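You operate a simulated robot arm through the tools that you are given. There is no shell and no other tool. Be economical: measure what you need, move in short steps, check, and stop when the job is done.

Carry out the task below with a simulated two-armed robot. There is one attempt and no reset: what you move stays moved.

Task
One motor draws too much: try each alone, run the sound one.
Fine: read on L3; the agitator should take 7 A, the cooling pump 5 A.
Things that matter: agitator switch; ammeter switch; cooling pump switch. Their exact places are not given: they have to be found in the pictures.

It is judged by the outcome, as a careful person would: the job done as asked, and still so three seconds after it is handed in. It fails if anything else is knocked over, pushed out of place, dropped, spilled or broken.

Robot
Two 7-joint arms with fingered hands on one trunk, on a base that drives. Base frame: it is fixed to the floor where the robot stands at the start and does not move with it; the origin is under the middle of the robot, x ahead of it, y to its left, z up. Readings come in mm, rad, newtons and seconds.
The left shoulder is at the start at [60, 166, 989], the right one opposite. With the tool pointing down near the work surface each hand reaches from about 100 to 760 mm from the robot's upright axis, wherever it stands, measured 20 degrees to its own side. Places, roughly: agitator switch [600, 100, 1200]; ammeter switch [600, 0, 1200]; cooling pump switch [700, 0, 1200]. Payload 5 kg a hand.
The TCP of each hand is the grasp point between the finger pads, 32 mm short of the fingertips. In the tool frame z runs along the fingers and y along their closing line. The gripper opens to 160 mm. The gripper's body begins 89 mm behind the TCP. The gripper is a hand of 3 fingers: y runs from the thumb to the fingers, the wrist lies at [0, 0, -267] in the tool frame, and closing takes about 1.5 s.
Orientation is that of the tool frame in the base frame, as a unit quaternion [x, y, z, w]. With the fingers straight down and closing along the base's y, the tool's x points along the base's -x, its y along +y and its z along -z.

Tools
- The arms move only by the tool arm_command. It takes "left_motion", "right_motion" or both (then of equal length, played together; a hand with none holds still); each is a list of rows, each a list of 6 numbers: the shift along the tool's x, y, z in mm, then the turn, a rotation vector about the tool's x, y, z in rad. In form: [[x, y, z, ax, ay, az], ...]. A call has 1 to 10 rows; each row is the pose to reach, as a shift and turn from the pose commanded when the call began, along the tool's axes at that moment. "left_fingers" and "right_fingers" are, for a hand that has rows, the finger opening in mm, from 0 to 160, set as the call begins (left out, the last holds). A row lasts 0.2 s, in which the tool goes at most 50 mm and 0.15 rad; a call with a longer step from one row to the next is refused whole, and so is a gripper value outside its range. A pose out of reach is approached as far as the arm can. The call stops where the force on the tool passes 40 N (or 10 N more than at its start, if that is more) or the arm is blocked; 0.2 s more then pass. Each finger travels about 45 mm/s and halts on what it meets, pressing with about 24 N; the grip force reading is that of the motor and also rises with nothing between the fingers. The clock runs only during rows and for 0.2 s after the last one: add rows that repeat a pose to give the fingers time. The reply holds the time, the measured pose of the TCP, the force on the tool along the base axes, the opening and the grip force, in the units named above and with some noise, with the torque about the TCP (base axes, N m) and any sound that the robot's microphone picked up.
- Cameras (640 x 400 px; columns grow to the right, rows downward): "scene" is now at [59.8, 19.6, 1654]; the picture's right is [0.20, -0.98, 0.00], its down [-0.47, -0.10, -0.88] and it looks along [0.86, 0.18, -0.48] (base axes); focal length 288 px, centre (320, 200). "left" rides on the left gripper at [-65, -4, -116] in its tool frame; the picture's right is [0.06, -1.00, 0.00], its down [0.87, 0.05, -0.49] and it looks along [0.49, 0.03, 0.87] (tool axes); focal length 261 px, centre (320, 200). "right" rides on the right gripper at [65, -4, -116] in its tool frame; the picture's right is [0.06, 1.00, 0.00], its down [-0.87, 0.05, -0.49] and it looks along [-0.49, 0.03, 0.87] (tool axes); focal length 261 px, centre (320, 200).
- get_image(camera): a new picture of that camera. The clock stands still meanwhile.
- raise_lower(by): slides the trunk up (or, below 0, down) by that many mm; the arms and the scene camera ride with it, the base frame stays. It gives what a move gives, with no picture.
- roll_base(legs): drives the robot by 1 to 6 legs, each [ahead, turn to the left] in mm and rad, along the robot's own axes; the way and the turn of a leg run together, so that a leg with both is an arc; at most 1500 mm and 3.142 rad a leg. The arms and the cameras ride along, it lands a little off, and it stops where it bumps. It gives what a move gives.
- set_fingers(finger1, finger2, thumb_bend, hand): sets how far each is bent, from 0 (flat) to 1 (curled in); at 0.3 the hand is open as for a grip, at 0.7 the pads meet at the TCP. One left out holds its place. A second passes; each finger stops where it meets its share of the squeeze, and holds until it gets a number again. A gripper value or a shape takes the hand back. It gives what a move gives, with no picture; readings hold the bend of each and the force on the fingers (four entries, about 0 where the hand has none), thumb and palm.
- preshape(shape, hand): the hand has 3 fingers and takes this shape, open, in about a second: jaw (thumb against the fingers, like two jaws); tri (thumb and two fingers); tip (a fingertip pinch); poke (one finger out to press); point (the index stretched); flat (the hand flat); cup (the hand cupped); fist (a fist). The gripper value then closes the fingers along that shape, each until it touches; the sizes above hold for jaw. It gives what a move gives, with no picture.
- pan_tilt(pan, tilt): turns the head with the scene camera to pan (to the left, within 1.501 rad either way) and tilt (down, from -0.506 to 1.204), counted from straight ahead of the robot. It gives what a move gives.
- pixel_to_xyz(camera, pixels): there is no depth. For up to 12 entries [column, row, z] of the newest picture of that camera ("zoom" is the newest enlarged one), the place [x, y] in the base frame at which the ray of that pixel passes the height z, good to about 2 mm. The clock stands still meanwhile.
- enlarge(camera, box): a new picture of the part [left, top, right, bottom] of that camera's present view, enlarged. The clock stands still meanwhile.
- hand_in(): hands the job in; it is judged then, once.

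Go step by step. Measure first, check grasps and placings, and put right what went wrong. The budget is 80 turns and 78 pictures, counting those below and the enlarged ones. Unless the task says otherwise, let go and move clear before handing in, and close with one line.

The tools are called after "Call:" by a JSON object that holds its "fn" and its "kwargs". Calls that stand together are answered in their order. arm_command: Moves the arms, as the interface text tells. Its arguments: {"type":"object","properties":{"left_motion":{"type":"array","items":{"type":"array","items":{"type":"number"}}},"left_fingers":{"type":"number"},"right_motion":{"type":"array","items":{"type":"array","items":{"type":"number"}}},"right_fingers":{"type":"number"}},"required":[]} The other tools are called the same way: raise_lower (by) slides the trunk up or down; preshape (shape, hand) gives the hand a shape; set_fingers (finger1, finger2, thumb_bend, hand) moves the fingers one by one; roll_base (legs) drives the base; pan_tilt (pan, tilt) turns the head that bears the scene camera; get_image (camera) takes a picture; pixel_to_xyz (camera, pixels) gives the place at which the rays of pixels pass given heights; enlarge (camera, box) takes an enlarged picture of a part of a camera's view; hand_in () hands the job in.

At the start:

```text
time_s: 0.0
left_eef_pos: [454.7, 275.4, 1461.8]
left_orientation: [0.0, 1.0, -0.001, 0.0]
left_contact_force: [0.2, -0.2, 0.5]
left_moment: [0.01, -0.02, 0.0]
left_gripper_width: 159.8
left_gripper_force: 0.1
left_shape: jaw
left_bend: [0.3, 0.3, 0.3]
left_finger forces: [0.0, 0.0, 0.0, 0.1, 0.0, 0.0]
right_eef_pos: [426.9, -143.7, 1461.6]
right_orientation: [0.0, 1.0, 0.0, 0.0]
right_contact_force: [1.2, -0.6, -0.2]
right_moment: [0.0, 0.01, -0.02]
right_gripper_width: 159.8
right_gripper_force: 0.1
right_shape: jaw
right_bend: [0.3, 0.3, 0.3]
right_finger forces: [0.0, 0.1, 0.0, 0.0, 0.1, 0.1]
trunk travel left (down, up): [-538.0, 52.0]
robot x, y, heading: [0.9, 0.6, 0.002]
head pan, tilt: [0.206, 0.496]
```

scene: 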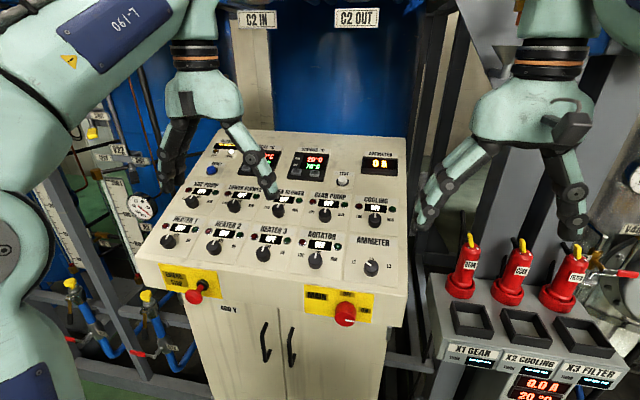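
right: 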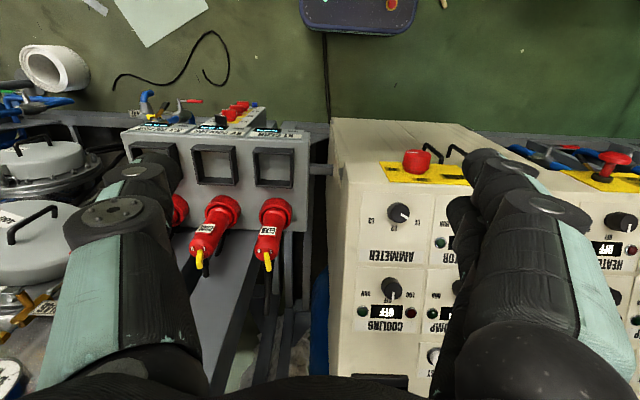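
left: 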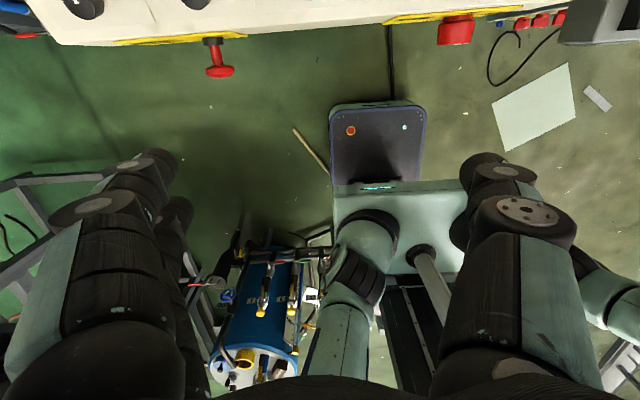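

The scene picture shows a console with rotary switches: agitator near (316,260), ammeter near (371,267), cooling near (375,220). I enlarge that part to read it.

Call:
{"fn": "enlarge", "kwargs": {"camera": "scene", "box": [280, 140, 420, 330]}}

Call:
{"fn": "enlarge", "kwargs": {"camera": "scene", "box": [140, 130, 300, 310]}}

Call:
{"fn": "enlarge", "kwargs": {"camera": "right", "box": [330, 120, 640, 400]}}

```text
2.11 times, centred on (350, 235) of scene
```

zoom: 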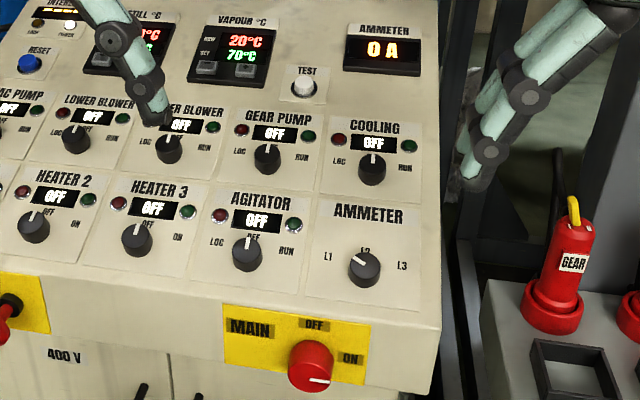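

```text
2.22 times, centred on (220, 220) of scene
```

zoom: 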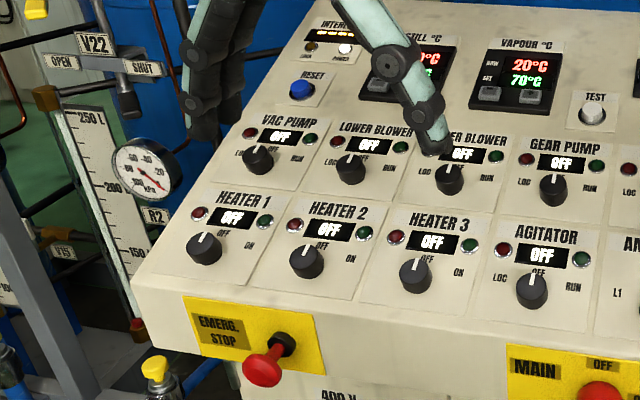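

```text
1.43 times, centred on (485, 260) of right
```

zoom: 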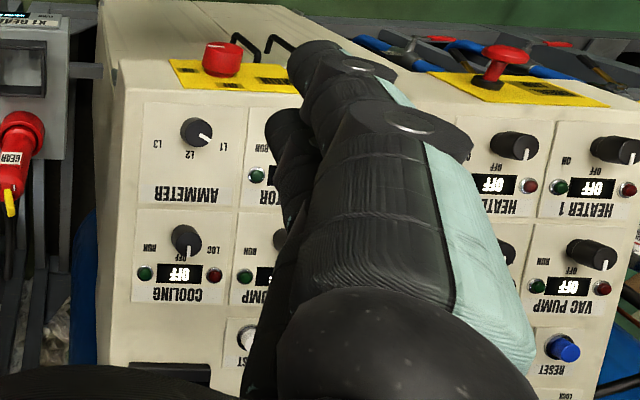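

The enlarged views show MAIN apparently on, every switch OFF, and the ammeter at L1. I locate the knobs by crossing rays from the scene and right cameras, and read the interlock display.

Call:
{"fn": "pixel_to_xyz", "kwargs": {"camera": "scene", "pixels": [[371, 268, 1180], [371, 268, 1220], [371, 268, 1260], [374, 221, 1180], [374, 221, 1220], [374, 221, 1260], [315.4, 260.6, 1180], [315.4, 260.6, 1220], [315.4, 260.6, 1260]]}}

Call:
{"fn": "pixel_to_xyz", "kwargs": {"camera": "right", "pixels": [[397.6, 213, 1180], [397.6, 213, 1220], [397.6, 213, 1260], [390.6, 288.7, 1180], [390.6, 288.7, 1220], [390.6, 288.7, 1260]]}}

Call:
{"fn": "enlarge", "kwargs": {"camera": "scene", "box": [205, 130, 275, 180]}}

Call:
{"fn": "enlarge", "kwargs": {"camera": "scene", "box": [420, 220, 640, 400]}}

```text
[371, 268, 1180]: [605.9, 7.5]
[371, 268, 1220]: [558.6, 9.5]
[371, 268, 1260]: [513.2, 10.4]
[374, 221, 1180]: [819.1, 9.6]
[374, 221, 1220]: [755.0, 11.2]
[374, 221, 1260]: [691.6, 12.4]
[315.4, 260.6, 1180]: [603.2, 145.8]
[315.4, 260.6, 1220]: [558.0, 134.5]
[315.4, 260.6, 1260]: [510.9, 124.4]
```

```text
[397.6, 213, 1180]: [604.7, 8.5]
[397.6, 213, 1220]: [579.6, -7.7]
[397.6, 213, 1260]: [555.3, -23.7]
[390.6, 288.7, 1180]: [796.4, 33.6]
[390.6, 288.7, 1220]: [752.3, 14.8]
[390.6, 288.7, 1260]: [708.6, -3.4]
```

```text
8.00 times, centred on (240, 155) of scene
```

zoom: 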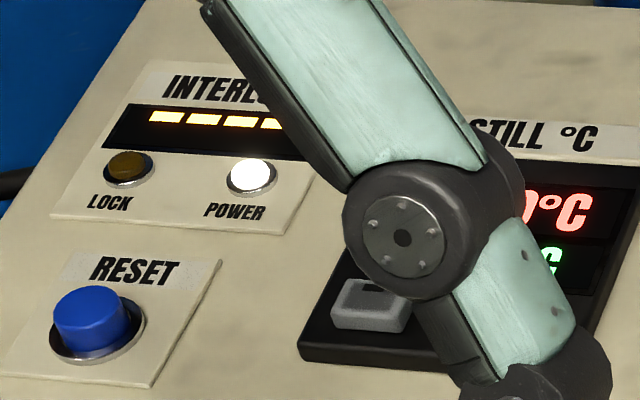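

```text
2.22 times, centred on (530, 310) of scene
```

zoom: 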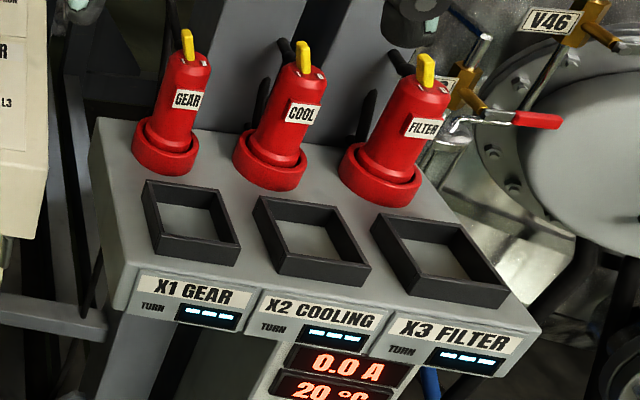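

Crossing the rays puts the ammeter knob at about [605, 8, 1180] and the cooling knob at [752, 13, 1221], so the panel slopes by about 0.27 rad. I bring the right hand above the ammeter knob, tilted square to the panel.

Call:
{"fn": "arm_command", "kwargs": {"right_motion": [[-24, 25, 22, 0, -0.045, 0], [-48, 50, 44, 0, -0.09, 0], [-73, 76, 66, 0, -0.135, 0], [-97, 101, 88, 0, -0.18, 0], [-122, 127, 110, 0, -0.225, 0], [-146, 152, 132, 0, -0.27, 0], [-146, 152, 132, 0, -0.27, 0]], "right_fingers": 80}}

Call:
{"fn": "get_image", "kwargs": {"camera": "right"}}

Call:
{"fn": "get_image", "kwargs": {"camera": "scene"}}

```text
time_s: 1.6
left_eef_pos: [455.1, 275.3, 1461.7]
left_orientation: [0.0, 1.0, -0.002, -0.001]
left_contact_force: [0.2, 0.2, 0.4]
left_moment: [0.07, -0.03, 0.05]
left_gripper_width: 159.8
left_gripper_force: 0.0
left_shape: jaw
left_bend: [0.3, 0.3, 0.3]
left_finger forces: [0.0, 0.0, 0.0, 0.0, 0.0, 0.1]
right_eef_pos: [574.5, 7.4, 1330.1]
right_orientation: [0.0, 0.991, 0.002, 0.135]
right_contact_force: [-0.3, 0.0, -0.1]
right_moment: [0.04, -0.03, 0.05]
right_gripper_width: 80.6
right_gripper_force: 0.1
right_shape: jaw
right_bend: [0.72, 0.72, 0.7]
right_finger forces: [0.0, 0.1, 0.0, 0.0, 0.0, 0.1]
trunk travel left (down, up): [-538.0, 52.0]
robot x, y, heading: [1.3, -0.8, -0.001]
head pan, tilt: [0.206, 0.496]
```

```text
69 pictures are left
```

right: 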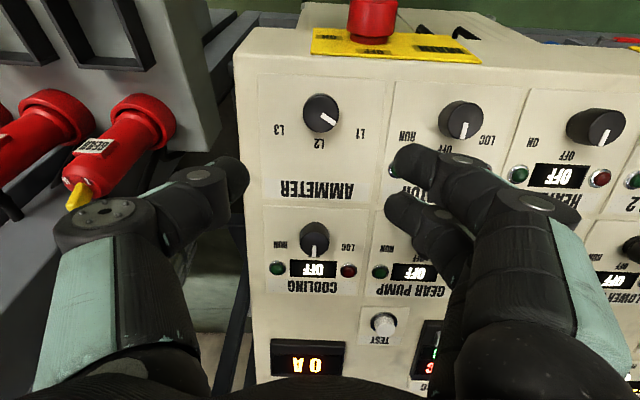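

```text
68 pictures are left
```

scene: 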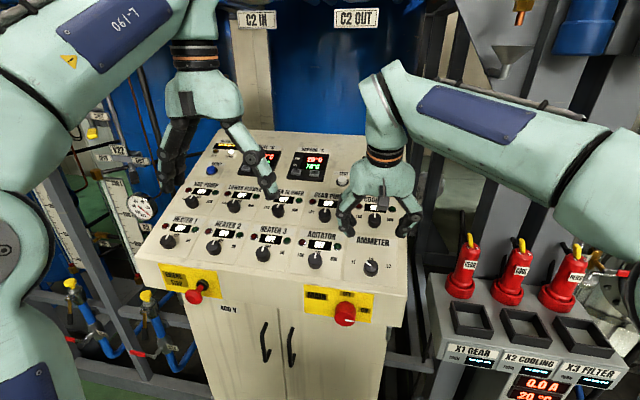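

The knob sits at (322,113) in the right picture, within about 11 mm of the approach axis. I enlarge it to measure the pointer angle and knob height.

Call:
{"fn": "enlarge", "kwargs": {"camera": "right", "box": [250, 70, 410, 170]}}

```text
4.00 times, centred on (330, 120) of right
```

zoom: 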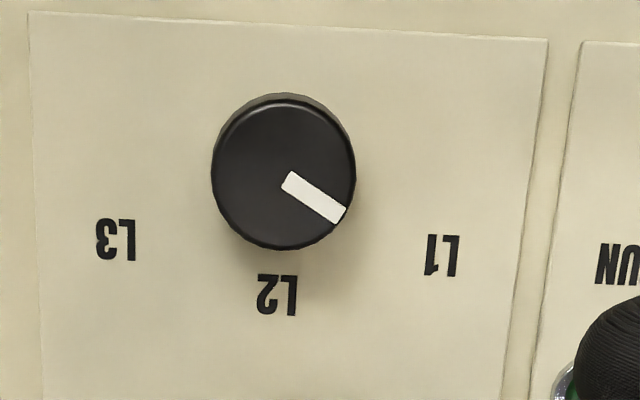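

The pointer is about 57–60° from L2 toward L1, so the steps are about 60°, and the knob is about 37 mm across. I centre the hand, pre-turn it by −0.5 rad and descend part way.

Call:
{"fn": "arm_command", "kwargs": {"right_motion": [[11, 1, 20, 0, 0, -0.13], [11, 1, 40, 0, 0, -0.26], [11, 1, 60, 0, 0, -0.39], [11, 1, 80, 0, 0, -0.52], [11, 1, 90, 0, 0, -0.52], [11, 1, 90, 0, 0, -0.52]], "right_fingers": 70}}

Call:
{"fn": "get_image", "kwargs": {"camera": "right"}}

Call:
{"fn": "enlarge", "kwargs": {"camera": "scene", "box": [300, 140, 440, 300]}}

```text
time_s: 3.0
left_eef_pos: [455.1, 275.9, 1461.5]
left_orientation: [0.0, 1.0, 0.0, -0.001]
left_contact_force: [0.4, 0.0, -0.8]
left_moment: [0.0, 0.0, 0.01]
left_gripper_width: 160.0
left_gripper_force: 0.1
left_shape: jaw
left_bend: [0.3, 0.3, 0.3]
left_finger forces: [0.0, 0.1, 0.1, 0.1, 0.0, 0.0]
right_eef_pos: [588.4, 10.4, 1240.0]
right_orientation: [-0.254, 0.958, -0.034, 0.13]
right_contact_force: [-0.5, -0.5, -0.5]
right_moment: [0.01, 0.0, 0.03]
right_gripper_width: 70.8
right_gripper_force: 0.2
right_shape: jaw
right_bend: [0.73, 0.73, 0.7]
right_finger forces: [0.0, 0.0, 0.0, 0.0, 0.1, 0.0]
trunk travel left (down, up): [-538.0, 52.0]
robot x, y, heading: [0.2, 2.9, 0.002]
head pan, tilt: [0.206, 0.496]
```

```text
66 pictures are left
```

right: 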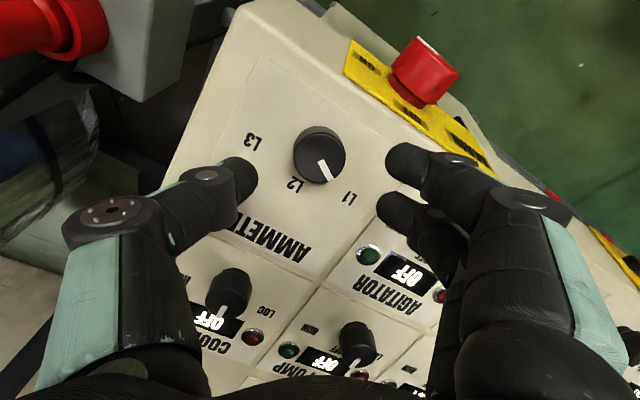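

```text
2.50 times, centred on (370, 220) of scene
```

zoom: 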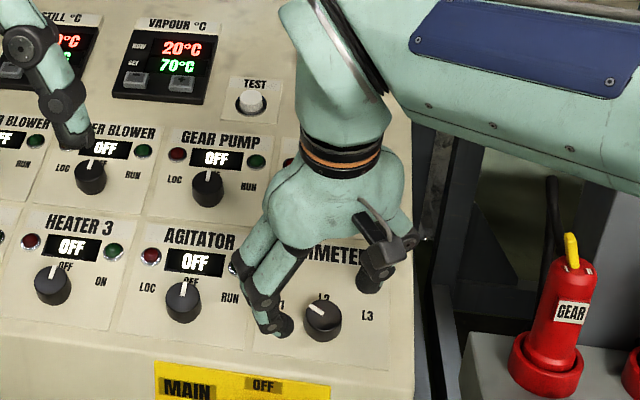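

The knob top is at (321,153), nearly on the axis, with the fingertips still short of it. I descend 28 mm more with a 3 mm correction and look.

Call:
{"fn": "arm_command", "kwargs": {"right_motion": [[3, 0, 12, 0, 0, 0], [3, 0, 22, 0, 0, 0], [3, 0, 28, 0, 0, 0], [3, 0, 28, 0, 0, 0]]}}

Call:
{"fn": "get_image", "kwargs": {"camera": "right"}}

Call:
{"fn": "enlarge", "kwargs": {"camera": "scene", "box": [320, 210, 420, 290]}}

```text
time_s: 4.0
left_eef_pos: [454.6, 274.4, 1460.5]
left_orientation: [0.0, 1.0, -0.001, 0.0]
left_contact_force: [-0.2, -0.4, -0.2]
left_moment: [-0.05, -0.03, 0.03]
left_gripper_width: 159.9
left_gripper_force: 0.1
left_shape: jaw
left_bend: [0.3, 0.3, 0.3]
left_finger forces: [0.1, 0.0, 0.0, 0.0, 0.1, 0.0]
right_eef_pos: [591.3, 9.3, 1212.0]
right_orientation: [-0.255, 0.958, -0.034, 0.13]
right_contact_force: [0.2, 0.5, -0.8]
right_moment: [0.0, 0.0, -0.03]
right_gripper_width: 70.7
right_gripper_force: 0.1
right_shape: jaw
right_bend: [0.73, 0.73, 0.7]
right_finger forces: [0.0, 0.0, 0.1, 0.1, 0.0, 0.1]
trunk travel left (down, up): [-538.0, 52.0]
robot x, y, heading: [-0.6, 0.6, -0.0]
head pan, tilt: [0.206, 0.496]
```

```text
64 pictures are left
```

right: 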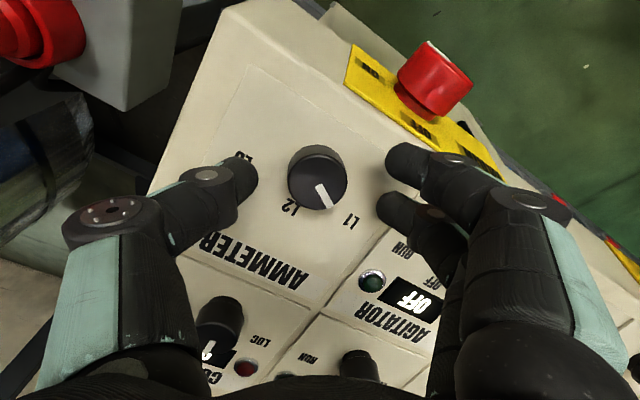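

```text
5.00 times, centred on (370, 250) of scene
```

zoom: 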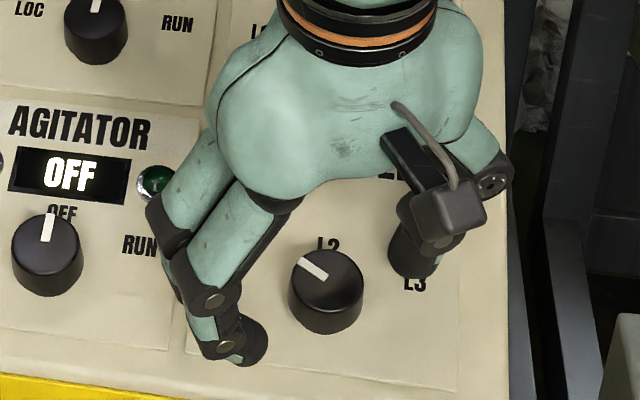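

The knob top is now level with the fingertips (width 60 px, depth about 161 mm) and centred. I go 13 mm deeper, then close.

Call:
{"fn": "arm_command", "kwargs": {"right_motion": [[0, 0, 7, 0, 0, 0], [0, 0, 13, 0, 0, 0]]}}

Call:
{"fn": "arm_command", "kwargs": {"right_motion": [[0, 0, 0, 0, 0, 0], [0, 0, 0, 0, 0, 0], [0, 0, 0, 0, 0, 0], [0, 0, 0, 0, 0, 0], [0, 0, 0, 0, 0, 0], [0, 0, 0, 0, 0, 0], [0, 0, 0, 0, 0, 0]], "right_fingers": 25}}

Call:
{"fn": "get_image", "kwargs": {"camera": "right"}}

```text
time_s: 4.6
left_eef_pos: [453.0, 275.1, 1462.7]
left_orientation: [-0.001, 1.0, 0.0, 0.0]
left_contact_force: [-0.4, 0.2, 0.5]
left_moment: [0.0, 0.03, 0.02]
left_gripper_width: 159.8
left_gripper_force: 0.2
left_shape: jaw
left_bend: [0.3, 0.3, 0.3]
left_finger forces: [0.0, 0.0, 0.0, 0.0, 0.0, 0.0]
right_eef_pos: [592.8, 9.0, 1203.4]
right_orientation: [-0.254, 0.957, -0.034, 0.134]
right_contact_force: [-7.8, -1.4, 23.1]
right_moment: [-1.03, -0.79, -0.41]
right_gripper_width: 71.5
right_gripper_force: 0.1
right_shape: jaw
right_bend: [0.73, 0.73, 0.7]
right_finger forces: [0.0, 0.0, 0.1, 0.0, 24.8, 0.0]
trunk travel left (down, up): [-538.0, 52.0]
robot x, y, heading: [-2.2, -1.1, 0.001]
head pan, tilt: [0.206, 0.496]
```

```text
time_s: 5.2
left_eef_pos: [455.8, 273.3, 1460.1]
left_orientation: [0.001, 1.0, 0.001, 0.0]
left_contact_force: [0.4, 0.0, 0.4]
left_moment: [-0.03, 0.01, 0.0]
left_gripper_width: 160.1
left_gripper_force: 0.1
left_shape: jaw
left_bend: [0.3, 0.3, 0.3]
left_finger forces: [0.0, 0.0, 0.1, 0.1, 0.0, 0.0]
right_eef_pos: [596.5, 5.3, 1205.7]
right_orientation: [-0.253, 0.957, -0.034, 0.137]
right_contact_force: [-5.1, -4.3, 13.8]
right_moment: [-0.44, -0.3, -0.29]
right_gripper_width: 29.0
right_gripper_force: 0.0
right_shape: jaw
right_bend: [0.72, 0.72, 0.7]
right_finger forces: [1.3, 0.5, 0.0, 0.0, 15.2, 0.0]
trunk travel left (down, up): [-538.0, 52.0]
robot x, y, heading: [1.6, 3.4, -0.002]
head pan, tilt: [0.206, 0.496]
stopped in row 2 (right hand): the force on the tool passed its limit (the readings are from after the stop); the commanded pose is now the measured one
```

```text
62 pictures are left
```

right: 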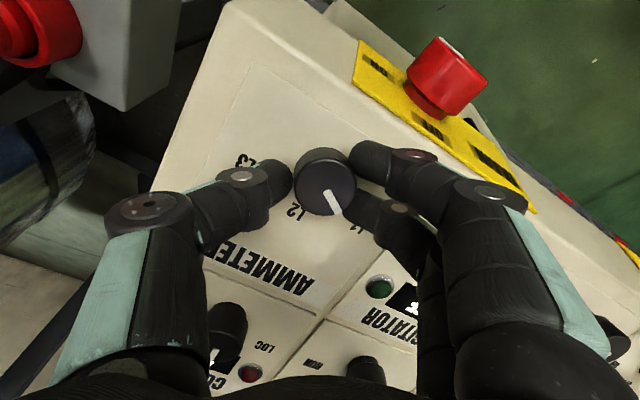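

The thumb touches the panel (15 N) while the fingers rest on the knob. I lift 4 mm and let the grip settle.

Call:
{"fn": "arm_command", "kwargs": {"right_motion": [[0, 0, -4, 0, 0, 0], [0, 0, -4, 0, 0, 0], [0, 0, -4, 0, 0, 0], [0, 0, -4, 0, 0, 0]], "right_fingers": 15}}

Call:
{"fn": "get_image", "kwargs": {"camera": "right"}}

```text
time_s: 6.2
left_eef_pos: [455.3, 275.0, 1460.1]
left_orientation: [0.0, 1.0, 0.0, 0.0]
left_contact_force: [0.0, 0.3, 0.1]
left_moment: [0.01, 0.0, -0.02]
left_gripper_width: 159.9
left_gripper_force: 0.1
left_shape: jaw
left_bend: [0.3, 0.3, 0.3]
left_finger forces: [0.0, 0.0, 0.0, 0.0, 0.0, 0.1]
right_eef_pos: [595.7, 7.4, 1205.9]
right_orientation: [-0.253, 0.958, -0.035, 0.133]
right_contact_force: [-2.2, -2.2, -11.3]
right_moment: [0.0, 0.11, -0.06]
right_gripper_width: 25.3
right_gripper_force: 24.1
right_shape: jaw
right_bend: [0.72, 0.72, 0.7]
right_finger forces: [11.6, 8.6, 0.0, 0.1, 19.1, 0.0]
trunk travel left (down, up): [-538.0, 52.0]
robot x, y, heading: [-1.6, -4.1, -0.002]
head pan, tilt: [0.206, 0.496]
```

```text
61 pictures are left
```

right: 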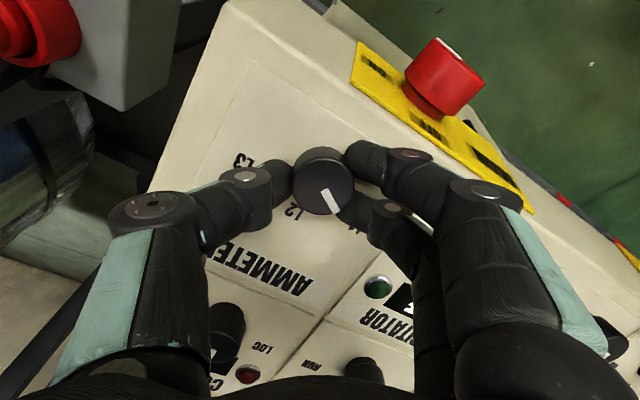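

A firm three-point grip (11.6/8.6/19 N). I turn +1.1 rad, toward L2.

Call:
{"fn": "arm_command", "kwargs": {"right_motion": [[0, 0, 0, 0, 0, 0.14], [0, 0, 0, 0, 0, 0.28], [0, 0, 0, 0, 0, 0.42], [0, 0, 0, 0, 0, 0.56], [0, 0, 0, 0, 0, 0.7], [0, 0, 0, 0, 0, 0.84], [0, 0, 0, 0, 0, 0.98], [0, 0, 0, 0, 0, 1.1], [0, 0, 0, 0, 0, 1.1]]}}

Call:
{"fn": "get_image", "kwargs": {"camera": "right"}}

```text
time_s: 8.2
left_eef_pos: [456.7, 274.1, 1460.6]
left_orientation: [0.0, 1.0, -0.001, 0.0]
left_contact_force: [-0.2, 0.4, 0.3]
left_moment: [-0.01, 0.02, -0.03]
left_gripper_width: 159.7
left_gripper_force: 0.0
left_shape: jaw
left_bend: [0.3, 0.3, 0.3]
left_finger forces: [0.0, 0.0, 0.0, 0.0, 0.1, 0.0]
right_eef_pos: [596.0, 5.5, 1207.3]
right_orientation: [0.285, 0.948, 0.041, 0.133]
right_contact_force: [0.1, -2.4, -17.5]
right_moment: [0.18, -0.06, 0.09]
right_gripper_width: 22.8
right_gripper_force: 23.9
right_shape: jaw
right_bend: [0.73, 0.72, 0.7]
right_finger forces: [11.2, 7.6, 0.0, 0.0, 22.2, 0.0]
trunk travel left (down, up): [-538.0, 52.0]
robot x, y, heading: [-0.4, 0.4, -0.001]
head pan, tilt: [0.206, 0.496]
```

```text
60 pictures are left
```

right: 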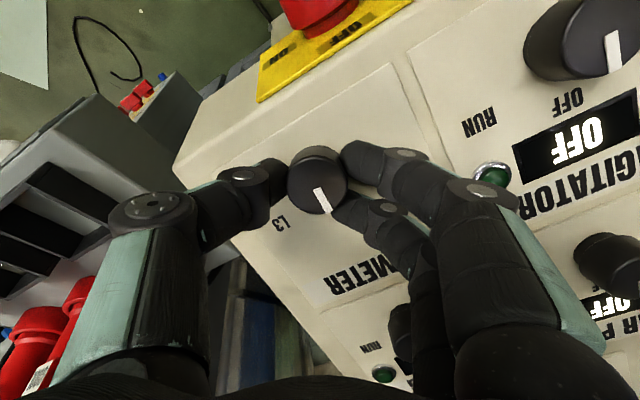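

The knob followed the hand and should now be near L2. I keep the grip and turn another 1.05 rad toward L3.

Call:
{"fn": "arm_command", "kwargs": {"right_motion": [[0, 0, 0, 0, 0, 0.14], [0, 0, 0, 0, 0, 0.28], [0, 0, 0, 0, 0, 0.42], [0, 0, 0, 0, 0, 0.56], [0, 0, 0, 0, 0, 0.7], [0, 0, 0, 0, 0, 0.84], [0, 0, 0, 0, 0, 0.98], [0, 0, 0, 0, 0, 1.08], [0, 0, 0, 0, 0, 1.08]]}}

Call:
{"fn": "get_image", "kwargs": {"camera": "right"}}

```text
time_s: 10.2
left_eef_pos: [456.1, 272.9, 1461.8]
left_orientation: [0.001, 1.0, 0.0, 0.0]
left_contact_force: [-0.5, -0.7, 1.0]
left_moment: [-0.04, 0.02, 0.03]
left_gripper_width: 160.0
left_gripper_force: 0.1
left_shape: jaw
left_bend: [0.3, 0.3, 0.3]
left_finger forces: [0.0, 0.0, 0.1, 0.0, 0.0, 0.0]
right_eef_pos: [595.1, 4.5, 1206.9]
right_orientation: [0.732, 0.666, 0.103, 0.093]
right_contact_force: [-4.0, -9.5, -12.6]
right_moment: [-0.26, -0.03, 0.33]
right_gripper_width: 22.9
right_gripper_force: 24.9
right_shape: jaw
right_bend: [0.73, 0.72, 0.7]
right_finger forces: [11.9, 8.0, 0.1, 0.0, 25.0, 0.0]
trunk travel left (down, up): [-538.0, 52.0]
robot x, y, heading: [1.2, -1.2, -0.006]
head pan, tilt: [0.206, 0.496]
```

```text
59 pictures are left
```

right: 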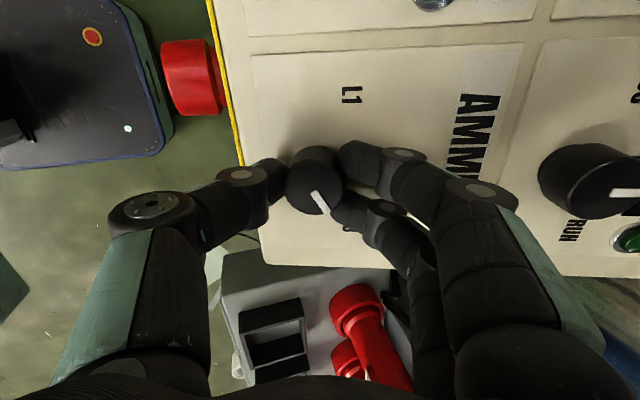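

The pointer now points to the L3 side. I open and lift clear to check it.

Call:
{"fn": "arm_command", "kwargs": {"right_motion": [[0, 0, 0, 0, 0, 0], [0, 0, 0, 0, 0, 0], [0, 0, 0, 0, 0, 0], [0, 0, 0, 0, 0, 0], [0, 0, 0, 0, 0, 0]], "right_fingers": 80}}

Call:
{"fn": "arm_command", "kwargs": {"right_motion": [[0, 0, -30, 0, 0, 0], [0, 0, -60, 0, 0, -0.15], [0, 0, -90, 0, 0, -0.3], [0, 0, -120, 0, 0, -0.45], [0, 0, -120, 0, 0, -0.6], [0, 0, -120, 0, 0, -0.75], [0, 0, -120, 0, 0, -0.9], [0, 0, -120, 0, 0, -1.05], [0, 0, -120, 0, 0, -1.2], [0, 0, -120, 0, 0, -1.35]]}}

Call:
{"fn": "get_image", "kwargs": {"camera": "right"}}

```text
time_s: 11.4
left_eef_pos: [454.3, 275.4, 1462.2]
left_orientation: [0.0, 1.0, 0.0, 0.0]
left_contact_force: [-0.1, -0.1, 0.4]
left_moment: [0.0, -0.02, 0.01]
left_gripper_width: 159.7
left_gripper_force: 0.0
left_shape: jaw
left_bend: [0.3, 0.3, 0.3]
left_finger forces: [0.0, 0.0, 0.0, 0.0, 0.0, 0.0]
right_eef_pos: [594.5, 7.2, 1208.0]
right_orientation: [0.731, 0.667, 0.105, 0.094]
right_contact_force: [-1.6, 1.2, 7.5]
right_moment: [0.07, -0.43, 0.09]
right_gripper_width: 79.8
right_gripper_force: 0.1
right_shape: jaw
right_bend: [0.73, 0.72, 0.7]
right_finger forces: [5.5, 2.3, 0.1, 0.0, 0.0, 0.0]
trunk travel left (down, up): [-538.0, 52.0]
robot x, y, heading: [-2.8, -0.7, -0.001]
head pan, tilt: [0.206, 0.496]
```

```text
time_s: 13.6
left_eef_pos: [456.1, 275.2, 1460.8]
left_orientation: [0.0, 1.0, -0.001, -0.001]
left_contact_force: [-0.1, 0.6, -0.4]
left_moment: [0.02, -0.01, 0.02]
left_gripper_width: 159.7
left_gripper_force: 0.1
left_shape: jaw
left_bend: [0.3, 0.3, 0.3]
left_finger forces: [0.0, 0.0, 0.1, 0.1, 0.1, 0.0]
right_eef_pos: [561.2, 6.3, 1322.3]
right_orientation: [0.153, 0.978, 0.022, 0.137]
right_contact_force: [-0.2, 0.1, -0.2]
right_moment: [-0.01, 0.02, -0.01]
right_gripper_width: 79.5
right_gripper_force: 0.0
right_shape: jaw
right_bend: [0.72, 0.72, 0.7]
right_finger forces: [0.1, 0.0, 0.1, 0.0, 0.0, 0.0]
trunk travel left (down, up): [-538.0, 52.0]
robot x, y, heading: [1.9, 2.8, 0.0]
head pan, tilt: [0.206, 0.496]
```

```text
58 pictures are left
```

right: 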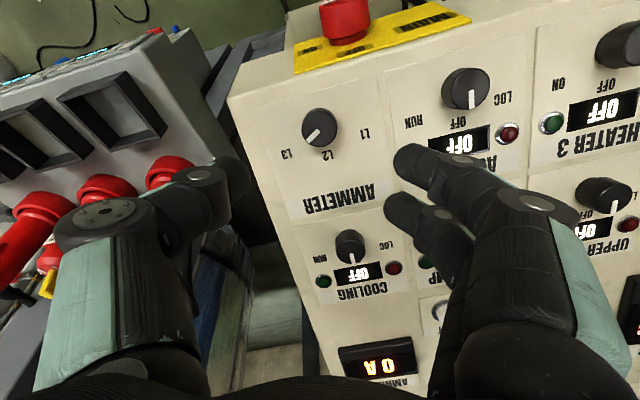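

The ammeter pointer sits on L3. Next I locate the agitator knob at (466,88) in the same picture, with the other two for reference.

Call:
{"fn": "pixel_to_xyz", "kwargs": {"camera": "right", "pixels": [[319.5, 127, 1185], [319.5, 127, 1190], [464, 87, 1185], [464, 87, 1190], [351, 247, 1225], [351, 247, 1232]]}}

Call:
{"fn": "enlarge", "kwargs": {"camera": "right", "box": [280, 40, 560, 215]}}

```text
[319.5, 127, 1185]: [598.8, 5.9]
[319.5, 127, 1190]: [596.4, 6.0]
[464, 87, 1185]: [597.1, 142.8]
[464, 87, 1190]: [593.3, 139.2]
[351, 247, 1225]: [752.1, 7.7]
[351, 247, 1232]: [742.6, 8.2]
```

```text
2.29 times, centred on (420, 128) of right
```

zoom: 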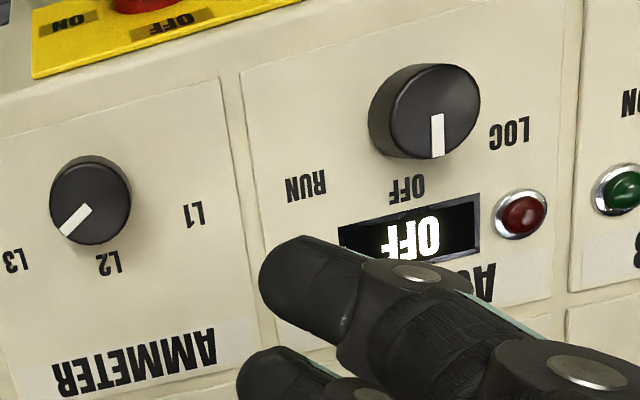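

The agitator knob is about [595, 141], which is 135 mm to the left of the ammeter knob. I move the left hand outward for room and shift the right hand over the agitator with the pre-turn.

Call:
{"fn": "arm_command", "kwargs": {"left_motion": [[0, 30, 0, 0, 0, 0], [10, 70, 0, 0, 0, 0], [20, 110, 0, 0, 0, 0], [30, 150, 0, 0, 0, 0], [30, 150, 0, 0, 0, 0], [30, 150, 0, 0, 0, 0], [30, 150, 0, 0, 0, 0], [30, 150, 0, 0, 0, 0]], "right_motion": [[0, 0, 0, 0, 0, -0.1], [0, 0, 0, 0, 0, -0.2], [8, 26, 0, 0, 0, -0.32], [16, 52, 0, 0, 0, -0.45], [25, 78, 0, 0, 0, -0.58], [33, 104, 0, 0, 0, -0.7], [41, 129, 0, 0, 0, -0.81], [41, 129, 0, 0, 0, -0.81]]}}

Call:
{"fn": "get_image", "kwargs": {"camera": "right"}}

Call:
{"fn": "get_image", "kwargs": {"camera": "scene"}}

```text
time_s: 15.4
left_eef_pos: [427.5, 425.8, 1461.2]
left_orientation: [0.001, 1.0, 0.0, 0.0]
left_contact_force: [-0.1, -0.6, -0.1]
left_moment: [0.06, 0.02, 0.03]
left_gripper_width: 159.8
left_gripper_force: 0.1
left_shape: jaw
left_bend: [0.3, 0.3, 0.3]
left_finger forces: [0.0, 0.0, 0.0, 0.0, 0.0, 0.0]
right_eef_pos: [562.8, 139.0, 1323.2]
right_orientation: [-0.244, 0.96, -0.033, 0.135]
right_contact_force: [0.0, 0.4, -0.1]
right_moment: [0.05, 0.03, 0.0]
right_gripper_width: 79.6
right_gripper_force: 0.1
right_shape: jaw
right_bend: [0.72, 0.72, 0.7]
right_finger forces: [0.1, 0.0, 0.0, 0.0, 0.0, 0.1]
trunk travel left (down, up): [-538.0, 52.0]
robot x, y, heading: [-6.7, -0.5, -0.001]
head pan, tilt: [0.206, 0.496]
```

```text
56 pictures are left
```

right: 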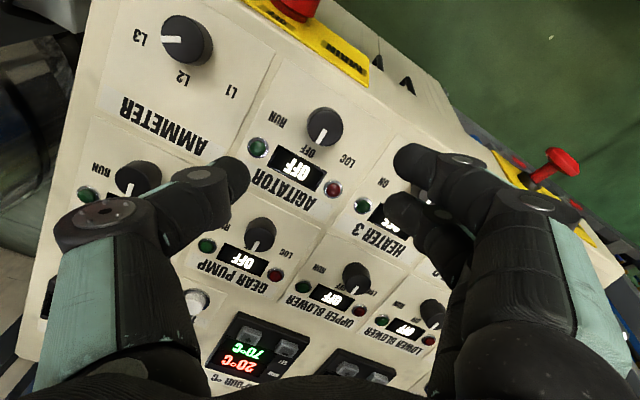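

```text
55 pictures are left
```

scene: 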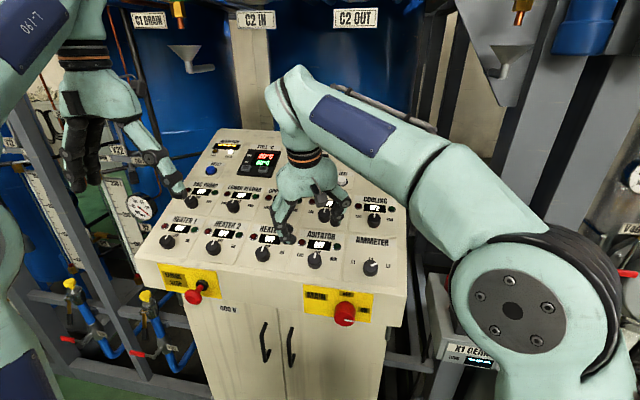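

The agitator knob at (324,127) sits where the ammeter knob sat 120 mm above its grip. I descend 115 mm and close.

Call:
{"fn": "arm_command", "kwargs": {"right_motion": [[0, 1, 25, 0, 0, 0], [0, 2, 50, 0, 0, 0], [0, 3, 75, 0, 0, 0], [0, 3, 95, 0, 0, 0], [0, 3, 107, 0, 0, 0], [0, 3, 115, 0, 0, 0], [0, 3, 115, 0, 0, 0]], "right_fingers": 70}}

Call:
{"fn": "get_image", "kwargs": {"camera": "right"}}

```text
time_s: 17.0
left_eef_pos: [426.6, 427.8, 1461.9]
left_orientation: [0.001, 1.0, -0.001, 0.0]
left_contact_force: [-0.3, -1.0, 0.2]
left_moment: [-0.05, 0.01, 0.02]
left_gripper_width: 159.8
left_gripper_force: 0.0
left_shape: jaw
left_bend: [0.3, 0.3, 0.3]
left_finger forces: [0.0, 0.0, 0.0, 0.1, 0.1, 0.1]
right_eef_pos: [594.0, 142.8, 1211.5]
right_orientation: [-0.245, 0.96, -0.033, 0.135]
right_contact_force: [0.6, 0.7, -0.6]
right_moment: [-0.05, -0.01, 0.01]
right_gripper_width: 70.6
right_gripper_force: 0.1
right_shape: jaw
right_bend: [0.73, 0.73, 0.7]
right_finger forces: [0.0, 0.1, 0.0, 0.0, 0.0, 0.1]
trunk travel left (down, up): [-538.0, 52.0]
robot x, y, heading: [-0.2, 2.4, -0.003]
head pan, tilt: [0.206, 0.496]
```

```text
54 pictures are left
```

right: 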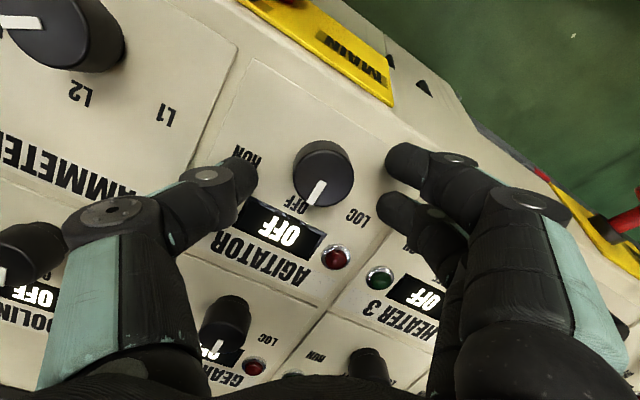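

The knob top is at (323,174), centred between the fingers. I go 5 mm deeper and close on it.

Call:
{"fn": "arm_command", "kwargs": {"right_motion": [[0, 0, 5, 0, 0, 0], [0, 0, 5, 0, 0, 0], [0, 0, 5, 0, 0, 0], [0, 0, 5, 0, 0, 0], [0, 0, 5, 0, 0, 0], [0, 0, 5, 0, 0, 0], [0, 0, 5, 0, 0, 0]], "right_fingers": 15}}

Call:
{"fn": "get_image", "kwargs": {"camera": "right"}}

```text
time_s: 18.6
left_eef_pos: [427.9, 427.1, 1462.1]
left_orientation: [0.001, 1.0, -0.001, 0.0]
left_contact_force: [-0.6, -0.2, -0.2]
left_moment: [-0.02, 0.02, 0.0]
left_gripper_width: 159.5
left_gripper_force: 0.0
left_shape: jaw
left_bend: [0.3, 0.3, 0.3]
left_finger forces: [0.0, 0.0, 0.0, 0.0, 0.0, 0.0]
right_eef_pos: [595.5, 144.6, 1207.4]
right_orientation: [-0.245, 0.959, -0.033, 0.136]
right_contact_force: [2.3, -0.1, -0.6]
right_moment: [-0.07, -0.05, -0.03]
right_gripper_width: 23.2
right_gripper_force: 23.9
right_shape: jaw
right_bend: [0.73, 0.72, 0.7]
right_finger forces: [10.3, 9.3, 0.1, 0.1, 21.8, 0.0]
trunk travel left (down, up): [-538.0, 52.0]
robot x, y, heading: [0.4, -0.1, -0.004]
head pan, tilt: [0.206, 0.496]
```

```text
53 pictures are left
```

right: 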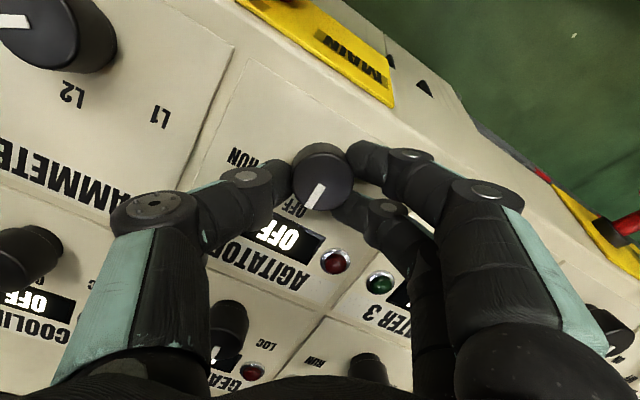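

Gripped firmly. I turn +1.05 rad toward RUN, then read the ammeter display and the agitator's own display.

Call:
{"fn": "arm_command", "kwargs": {"right_motion": [[0, 0, 0, 0, 0, 0.14], [0, 0, 0, 0, 0, 0.28], [0, 0, 0, 0, 0, 0.42], [0, 0, 0, 0, 0, 0.56], [0, 0, 0, 0, 0, 0.7], [0, 0, 0, 0, 0, 0.84], [0, 0, 0, 0, 0, 0.98], [0, 0, 0, 0, 0, 1.06], [0, 0, 0, 0, 0, 1.06]]}}

Call:
{"fn": "get_image", "kwargs": {"camera": "right"}}

Call:
{"fn": "get_image", "kwargs": {"camera": "scene"}}

```text
time_s: 20.6
left_eef_pos: [428.3, 423.7, 1461.8]
left_orientation: [0.0, 1.0, -0.001, 0.0]
left_contact_force: [0.2, -0.1, 0.5]
left_moment: [0.0, -0.05, 0.0]
left_gripper_width: 160.0
left_gripper_force: 0.2
left_shape: jaw
left_bend: [0.3, 0.3, 0.3]
left_finger forces: [0.1, 0.0, 0.0, 0.0, 0.0, 0.0]
right_eef_pos: [596.3, 141.6, 1209.1]
right_orientation: [0.277, 0.951, 0.04, 0.133]
right_contact_force: [4.3, -12.6, 0.2]
right_moment: [-0.13, -0.22, 0.21]
right_gripper_width: 22.8
right_gripper_force: 23.7
right_shape: jaw
right_bend: [0.73, 0.72, 0.7]
right_finger forces: [10.0, 9.8, 0.0, 0.0, 27.8, 0.0]
trunk travel left (down, up): [-538.0, 52.0]
robot x, y, heading: [0.2, 1.1, -0.003]
head pan, tilt: [0.206, 0.496]
```

```text
52 pictures are left
```

right: 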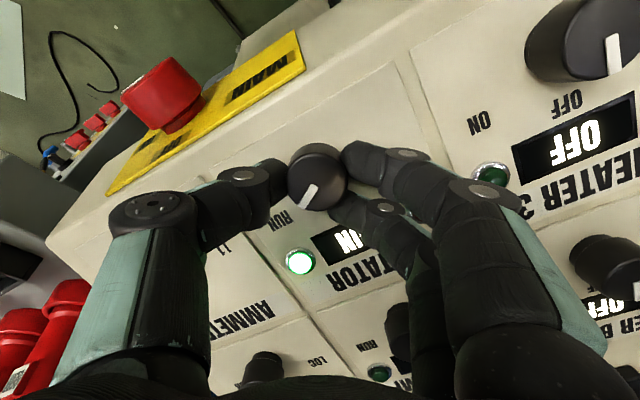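

```text
51 pictures are left
```

scene: 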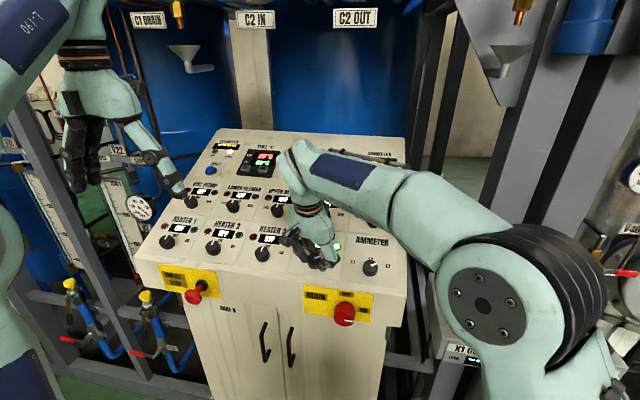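

The agitator's green lamp lights and its display shows RUN, but the arm hides the ammeter. I release, lift and shift right so the right camera sees the ammeter display.

Call:
{"fn": "arm_command", "kwargs": {"right_motion": [[0, 0, 0, 0, 0, 0], [0, 0, 0, 0, 0, 0], [0, 0, 0, 0, 0, 0], [0, 0, 0, 0, 0, 0], [0, 0, 0, 0, 0, 0]], "right_fingers": 80}}

Call:
{"fn": "arm_command", "kwargs": {"right_motion": [[0, 0, -35, 0, 0, 0], [0, 0, -70, 0, 0, 0], [-12, -19, -105, 0, 0, -0.05], [-24, -38, -120, 0, 0, -0.1], [-36, -57, -130, 0, 0, -0.15], [-48, -76, -130, 0, 0, -0.2], [-60, -95, -130, 0, 0, -0.25], [-73, -113, -130, 0, 0, -0.25]]}}

Call:
{"fn": "get_image", "kwargs": {"camera": "right"}}

Call:
{"fn": "get_image", "kwargs": {"camera": "scene"}}

```text
time_s: 21.8
left_eef_pos: [426.7, 426.2, 1462.6]
left_orientation: [0.0, 1.0, -0.001, 0.001]
left_contact_force: [-0.2, -0.4, 0.2]
left_moment: [-0.02, 0.03, -0.03]
left_gripper_width: 159.6
left_gripper_force: 0.1
left_shape: jaw
left_bend: [0.3, 0.3, 0.3]
left_finger forces: [0.0, 0.0, 0.1, 0.0, 0.1, 0.1]
right_eef_pos: [594.1, 145.4, 1207.4]
right_orientation: [0.273, 0.952, 0.039, 0.134]
right_contact_force: [-1.5, -0.1, 3.5]
right_moment: [0.08, -0.14, 0.0]
right_gripper_width: 79.6
right_gripper_force: 0.1
right_shape: jaw
right_bend: [0.72, 0.73, 0.7]
right_finger forces: [0.0, 3.4, 0.0, 0.1, 0.0, 0.0]
trunk travel left (down, up): [-538.0, 52.0]
robot x, y, heading: [-0.8, -3.4, 0.001]
head pan, tilt: [0.206, 0.496]
```

```text
time_s: 23.6
left_eef_pos: [427.7, 424.5, 1461.3]
left_orientation: [-0.001, 1.0, -0.001, 0.0]
left_contact_force: [-0.3, -0.4, -0.5]
left_moment: [0.02, -0.01, -0.02]
left_gripper_width: 160.2
left_gripper_force: 0.0
left_shape: jaw
left_bend: [0.3, 0.3, 0.3]
left_finger forces: [0.0, 0.0, 0.0, 0.0, 0.0, 0.1]
right_eef_pos: [560.3, 6.8, 1333.6]
right_orientation: [0.154, 0.978, 0.023, 0.137]
right_contact_force: [-0.3, -0.2, 0.2]
right_moment: [0.0, 0.02, -0.03]
right_gripper_width: 79.7
right_gripper_force: 0.1
right_shape: jaw
right_bend: [0.72, 0.72, 0.7]
right_finger forces: [0.0, 0.0, 0.0, 0.1, 0.1, 0.0]
trunk travel left (down, up): [-538.0, 52.0]
robot x, y, heading: [-2.0, 3.7, 0.002]
head pan, tilt: [0.206, 0.496]
```

```text
50 pictures are left
```

right: 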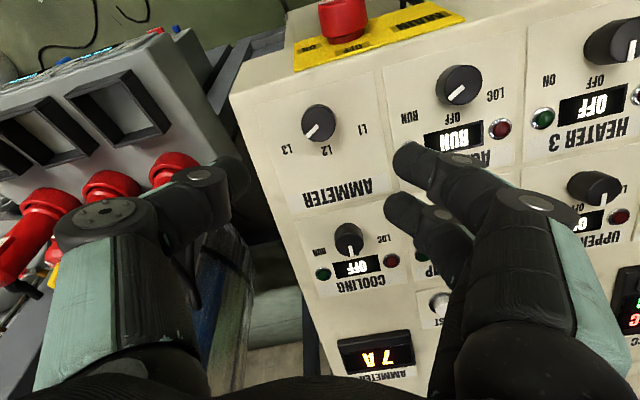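

```text
49 pictures are left
```

scene: 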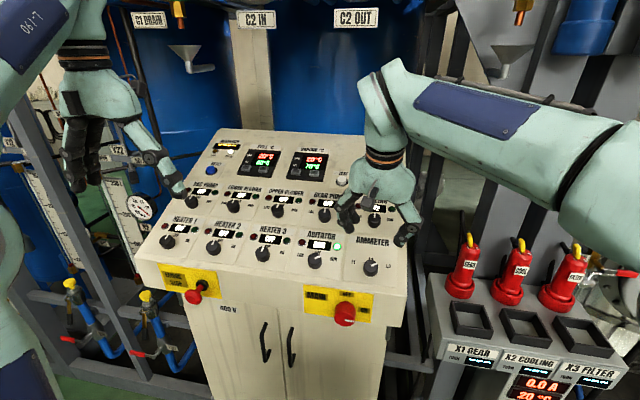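

The ammeter display at (376,357) seems to show 7 A. I enlarge it to be sure.

Call:
{"fn": "enlarge", "kwargs": {"camera": "right", "box": [330, 325, 430, 388]}}

```text
6.35 times, centred on (380, 356) of right
```

zoom: 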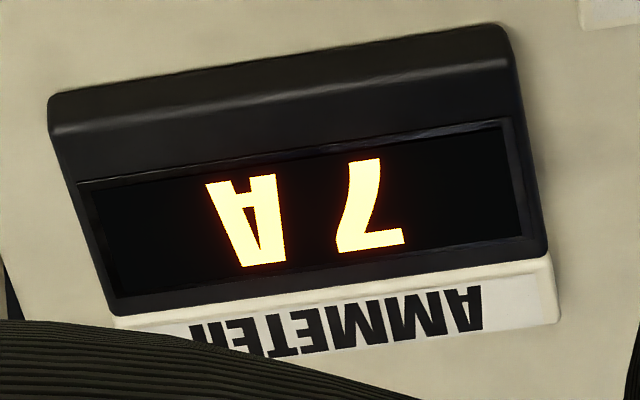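

The agitator draws 7 A on L3, as it should. Now I go back to its knob with the hand pre-turned the other way to switch it OFF.

Call:
{"fn": "arm_command", "kwargs": {"right_motion": [[11, 33, 0, 0, 0, 0.05], [22, 66, 0, 0, 0, 0.1], [33, 99, 0, 0, 0, 0.15], [42, 130, 0, 0, 0, 0.2], [42, 130, 35, 0, 0, 0.2], [42, 130, 70, 0, 0, 0.2], [42, 130, 100, 0, 0, 0.2], [42, 130, 115, 0, 0, 0.2], [42, 130, 123, 0, 0, 0.2], [42, 130, 123, 0, 0, 0.2]], "right_fingers": 70}}

Call:
{"fn": "get_image", "kwargs": {"camera": "right"}}

```text
time_s: 25.8
left_eef_pos: [427.2, 426.5, 1461.0]
left_orientation: [0.001, 1.0, -0.001, 0.0]
left_contact_force: [-0.2, -0.3, 0.1]
left_moment: [0.01, 0.0, -0.03]
left_gripper_width: 159.8
left_gripper_force: 0.1
left_shape: jaw
left_bend: [0.3, 0.3, 0.3]
left_finger forces: [0.0, 0.0, 0.0, 0.0, 0.1, 0.0]
right_eef_pos: [594.7, 146.4, 1214.1]
right_orientation: [0.25, 0.958, 0.036, 0.135]
right_contact_force: [-0.3, 0.3, 0.1]
right_moment: [0.0, 0.02, 0.01]
right_gripper_width: 70.7
right_gripper_force: 0.0
right_shape: jaw
right_bend: [0.73, 0.73, 0.7]
right_finger forces: [0.0, 0.0, 0.0, 0.0, 0.0, 0.1]
trunk travel left (down, up): [-538.0, 52.0]
robot x, y, heading: [-0.6, -0.5, -0.001]
head pan, tilt: [0.206, 0.496]
```

```text
47 pictures are left
```

right: 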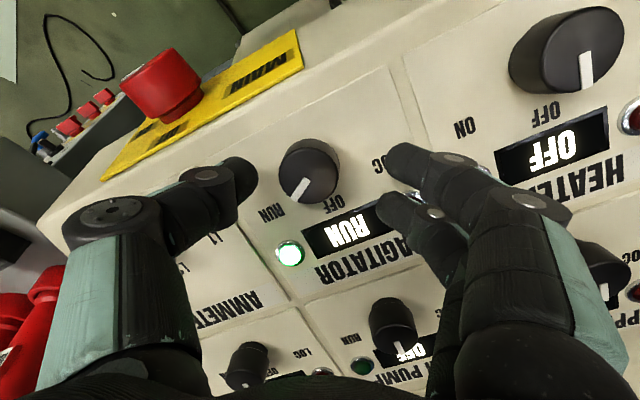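

The knob top is at (309,170), about 6 mm toward the thumb. I correct −6 mm in y, go 7 mm deeper and close.

Call:
{"fn": "arm_command", "kwargs": {"right_motion": [[0, -6, 0, 0, 0, 0], [0, -6, 7, 0, 0, 0], [0, -6, 7, 0, 0, 0], [0, -6, 7, 0, 0, 0], [0, -6, 7, 0, 0, 0], [0, -6, 7, 0, 0, 0], [0, -6, 7, 0, 0, 0], [0, -6, 7, 0, 0, 0]], "right_fingers": 15}}

Call:
{"fn": "arm_command", "kwargs": {"right_motion": [[0, 0, 0, 0, 0, -0.14], [0, 0, 0, 0, 0, -0.28], [0, 0, 0, 0, 0, -0.42], [0, 0, 0, 0, 0, -0.56], [0, 0, 0, 0, 0, -0.7], [0, 0, 0, 0, 0, -0.84], [0, 0, 0, 0, 0, -0.98], [0, 0, 0, 0, 0, -1.04], [0, 0, 0, 0, 0, -1.04]]}}

Call:
{"fn": "get_image", "kwargs": {"camera": "right"}}

```text
time_s: 27.6
left_eef_pos: [426.5, 426.4, 1461.6]
left_orientation: [0.001, 1.0, -0.001, -0.001]
left_contact_force: [0.0, -0.2, -0.3]
left_moment: [-0.01, -0.01, -0.03]
left_gripper_width: 160.0
left_gripper_force: 0.0
left_shape: jaw
left_bend: [0.3, 0.3, 0.3]
left_finger forces: [0.1, 0.0, 0.0, 0.0, 0.0, 0.1]
right_eef_pos: [595.2, 140.6, 1207.3]
right_orientation: [0.252, 0.958, 0.035, 0.134]
right_contact_force: [-1.7, -2.7, -3.3]
right_moment: [-0.05, 0.07, 0.01]
right_gripper_width: 24.6
right_gripper_force: 24.5
right_shape: jaw
right_bend: [0.72, 0.73, 0.7]
right_finger forces: [12.0, 6.2, 0.1, 0.1, 22.9, 0.1]
trunk travel left (down, up): [-538.0, 52.0]
robot x, y, heading: [2.7, -2.6, -0.003]
head pan, tilt: [0.206, 0.496]
```

```text
time_s: 29.6
left_eef_pos: [429.0, 426.6, 1459.6]
left_orientation: [0.0, 1.0, -0.001, 0.0]
left_contact_force: [0.5, -0.5, -1.4]
left_moment: [-0.02, 0.02, -0.01]
left_gripper_width: 159.8
left_gripper_force: 0.1
left_shape: jaw
left_bend: [0.3, 0.3, 0.3]
left_finger forces: [0.1, 0.1, 0.1, 0.0, 0.0, 0.0]
right_eef_pos: [594.4, 143.7, 1207.4]
right_orientation: [-0.259, 0.956, -0.035, 0.135]
right_contact_force: [16.9, 4.8, 1.8]
right_moment: [-0.11, -0.49, -0.09]
right_gripper_width: 23.3
right_gripper_force: 24.3
right_shape: jaw
right_bend: [0.72, 0.73, 0.71]
right_finger forces: [10.0, 11.6, 0.0, 0.1, 24.6, 0.0]
trunk travel left (down, up): [-538.0, 52.0]
robot x, y, heading: [-1.0, -0.8, -0.002]
head pan, tilt: [0.206, 0.496]
```

```text
46 pictures are left
```

right: 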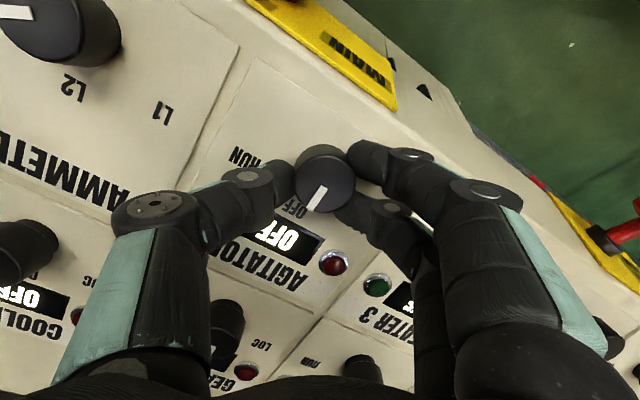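

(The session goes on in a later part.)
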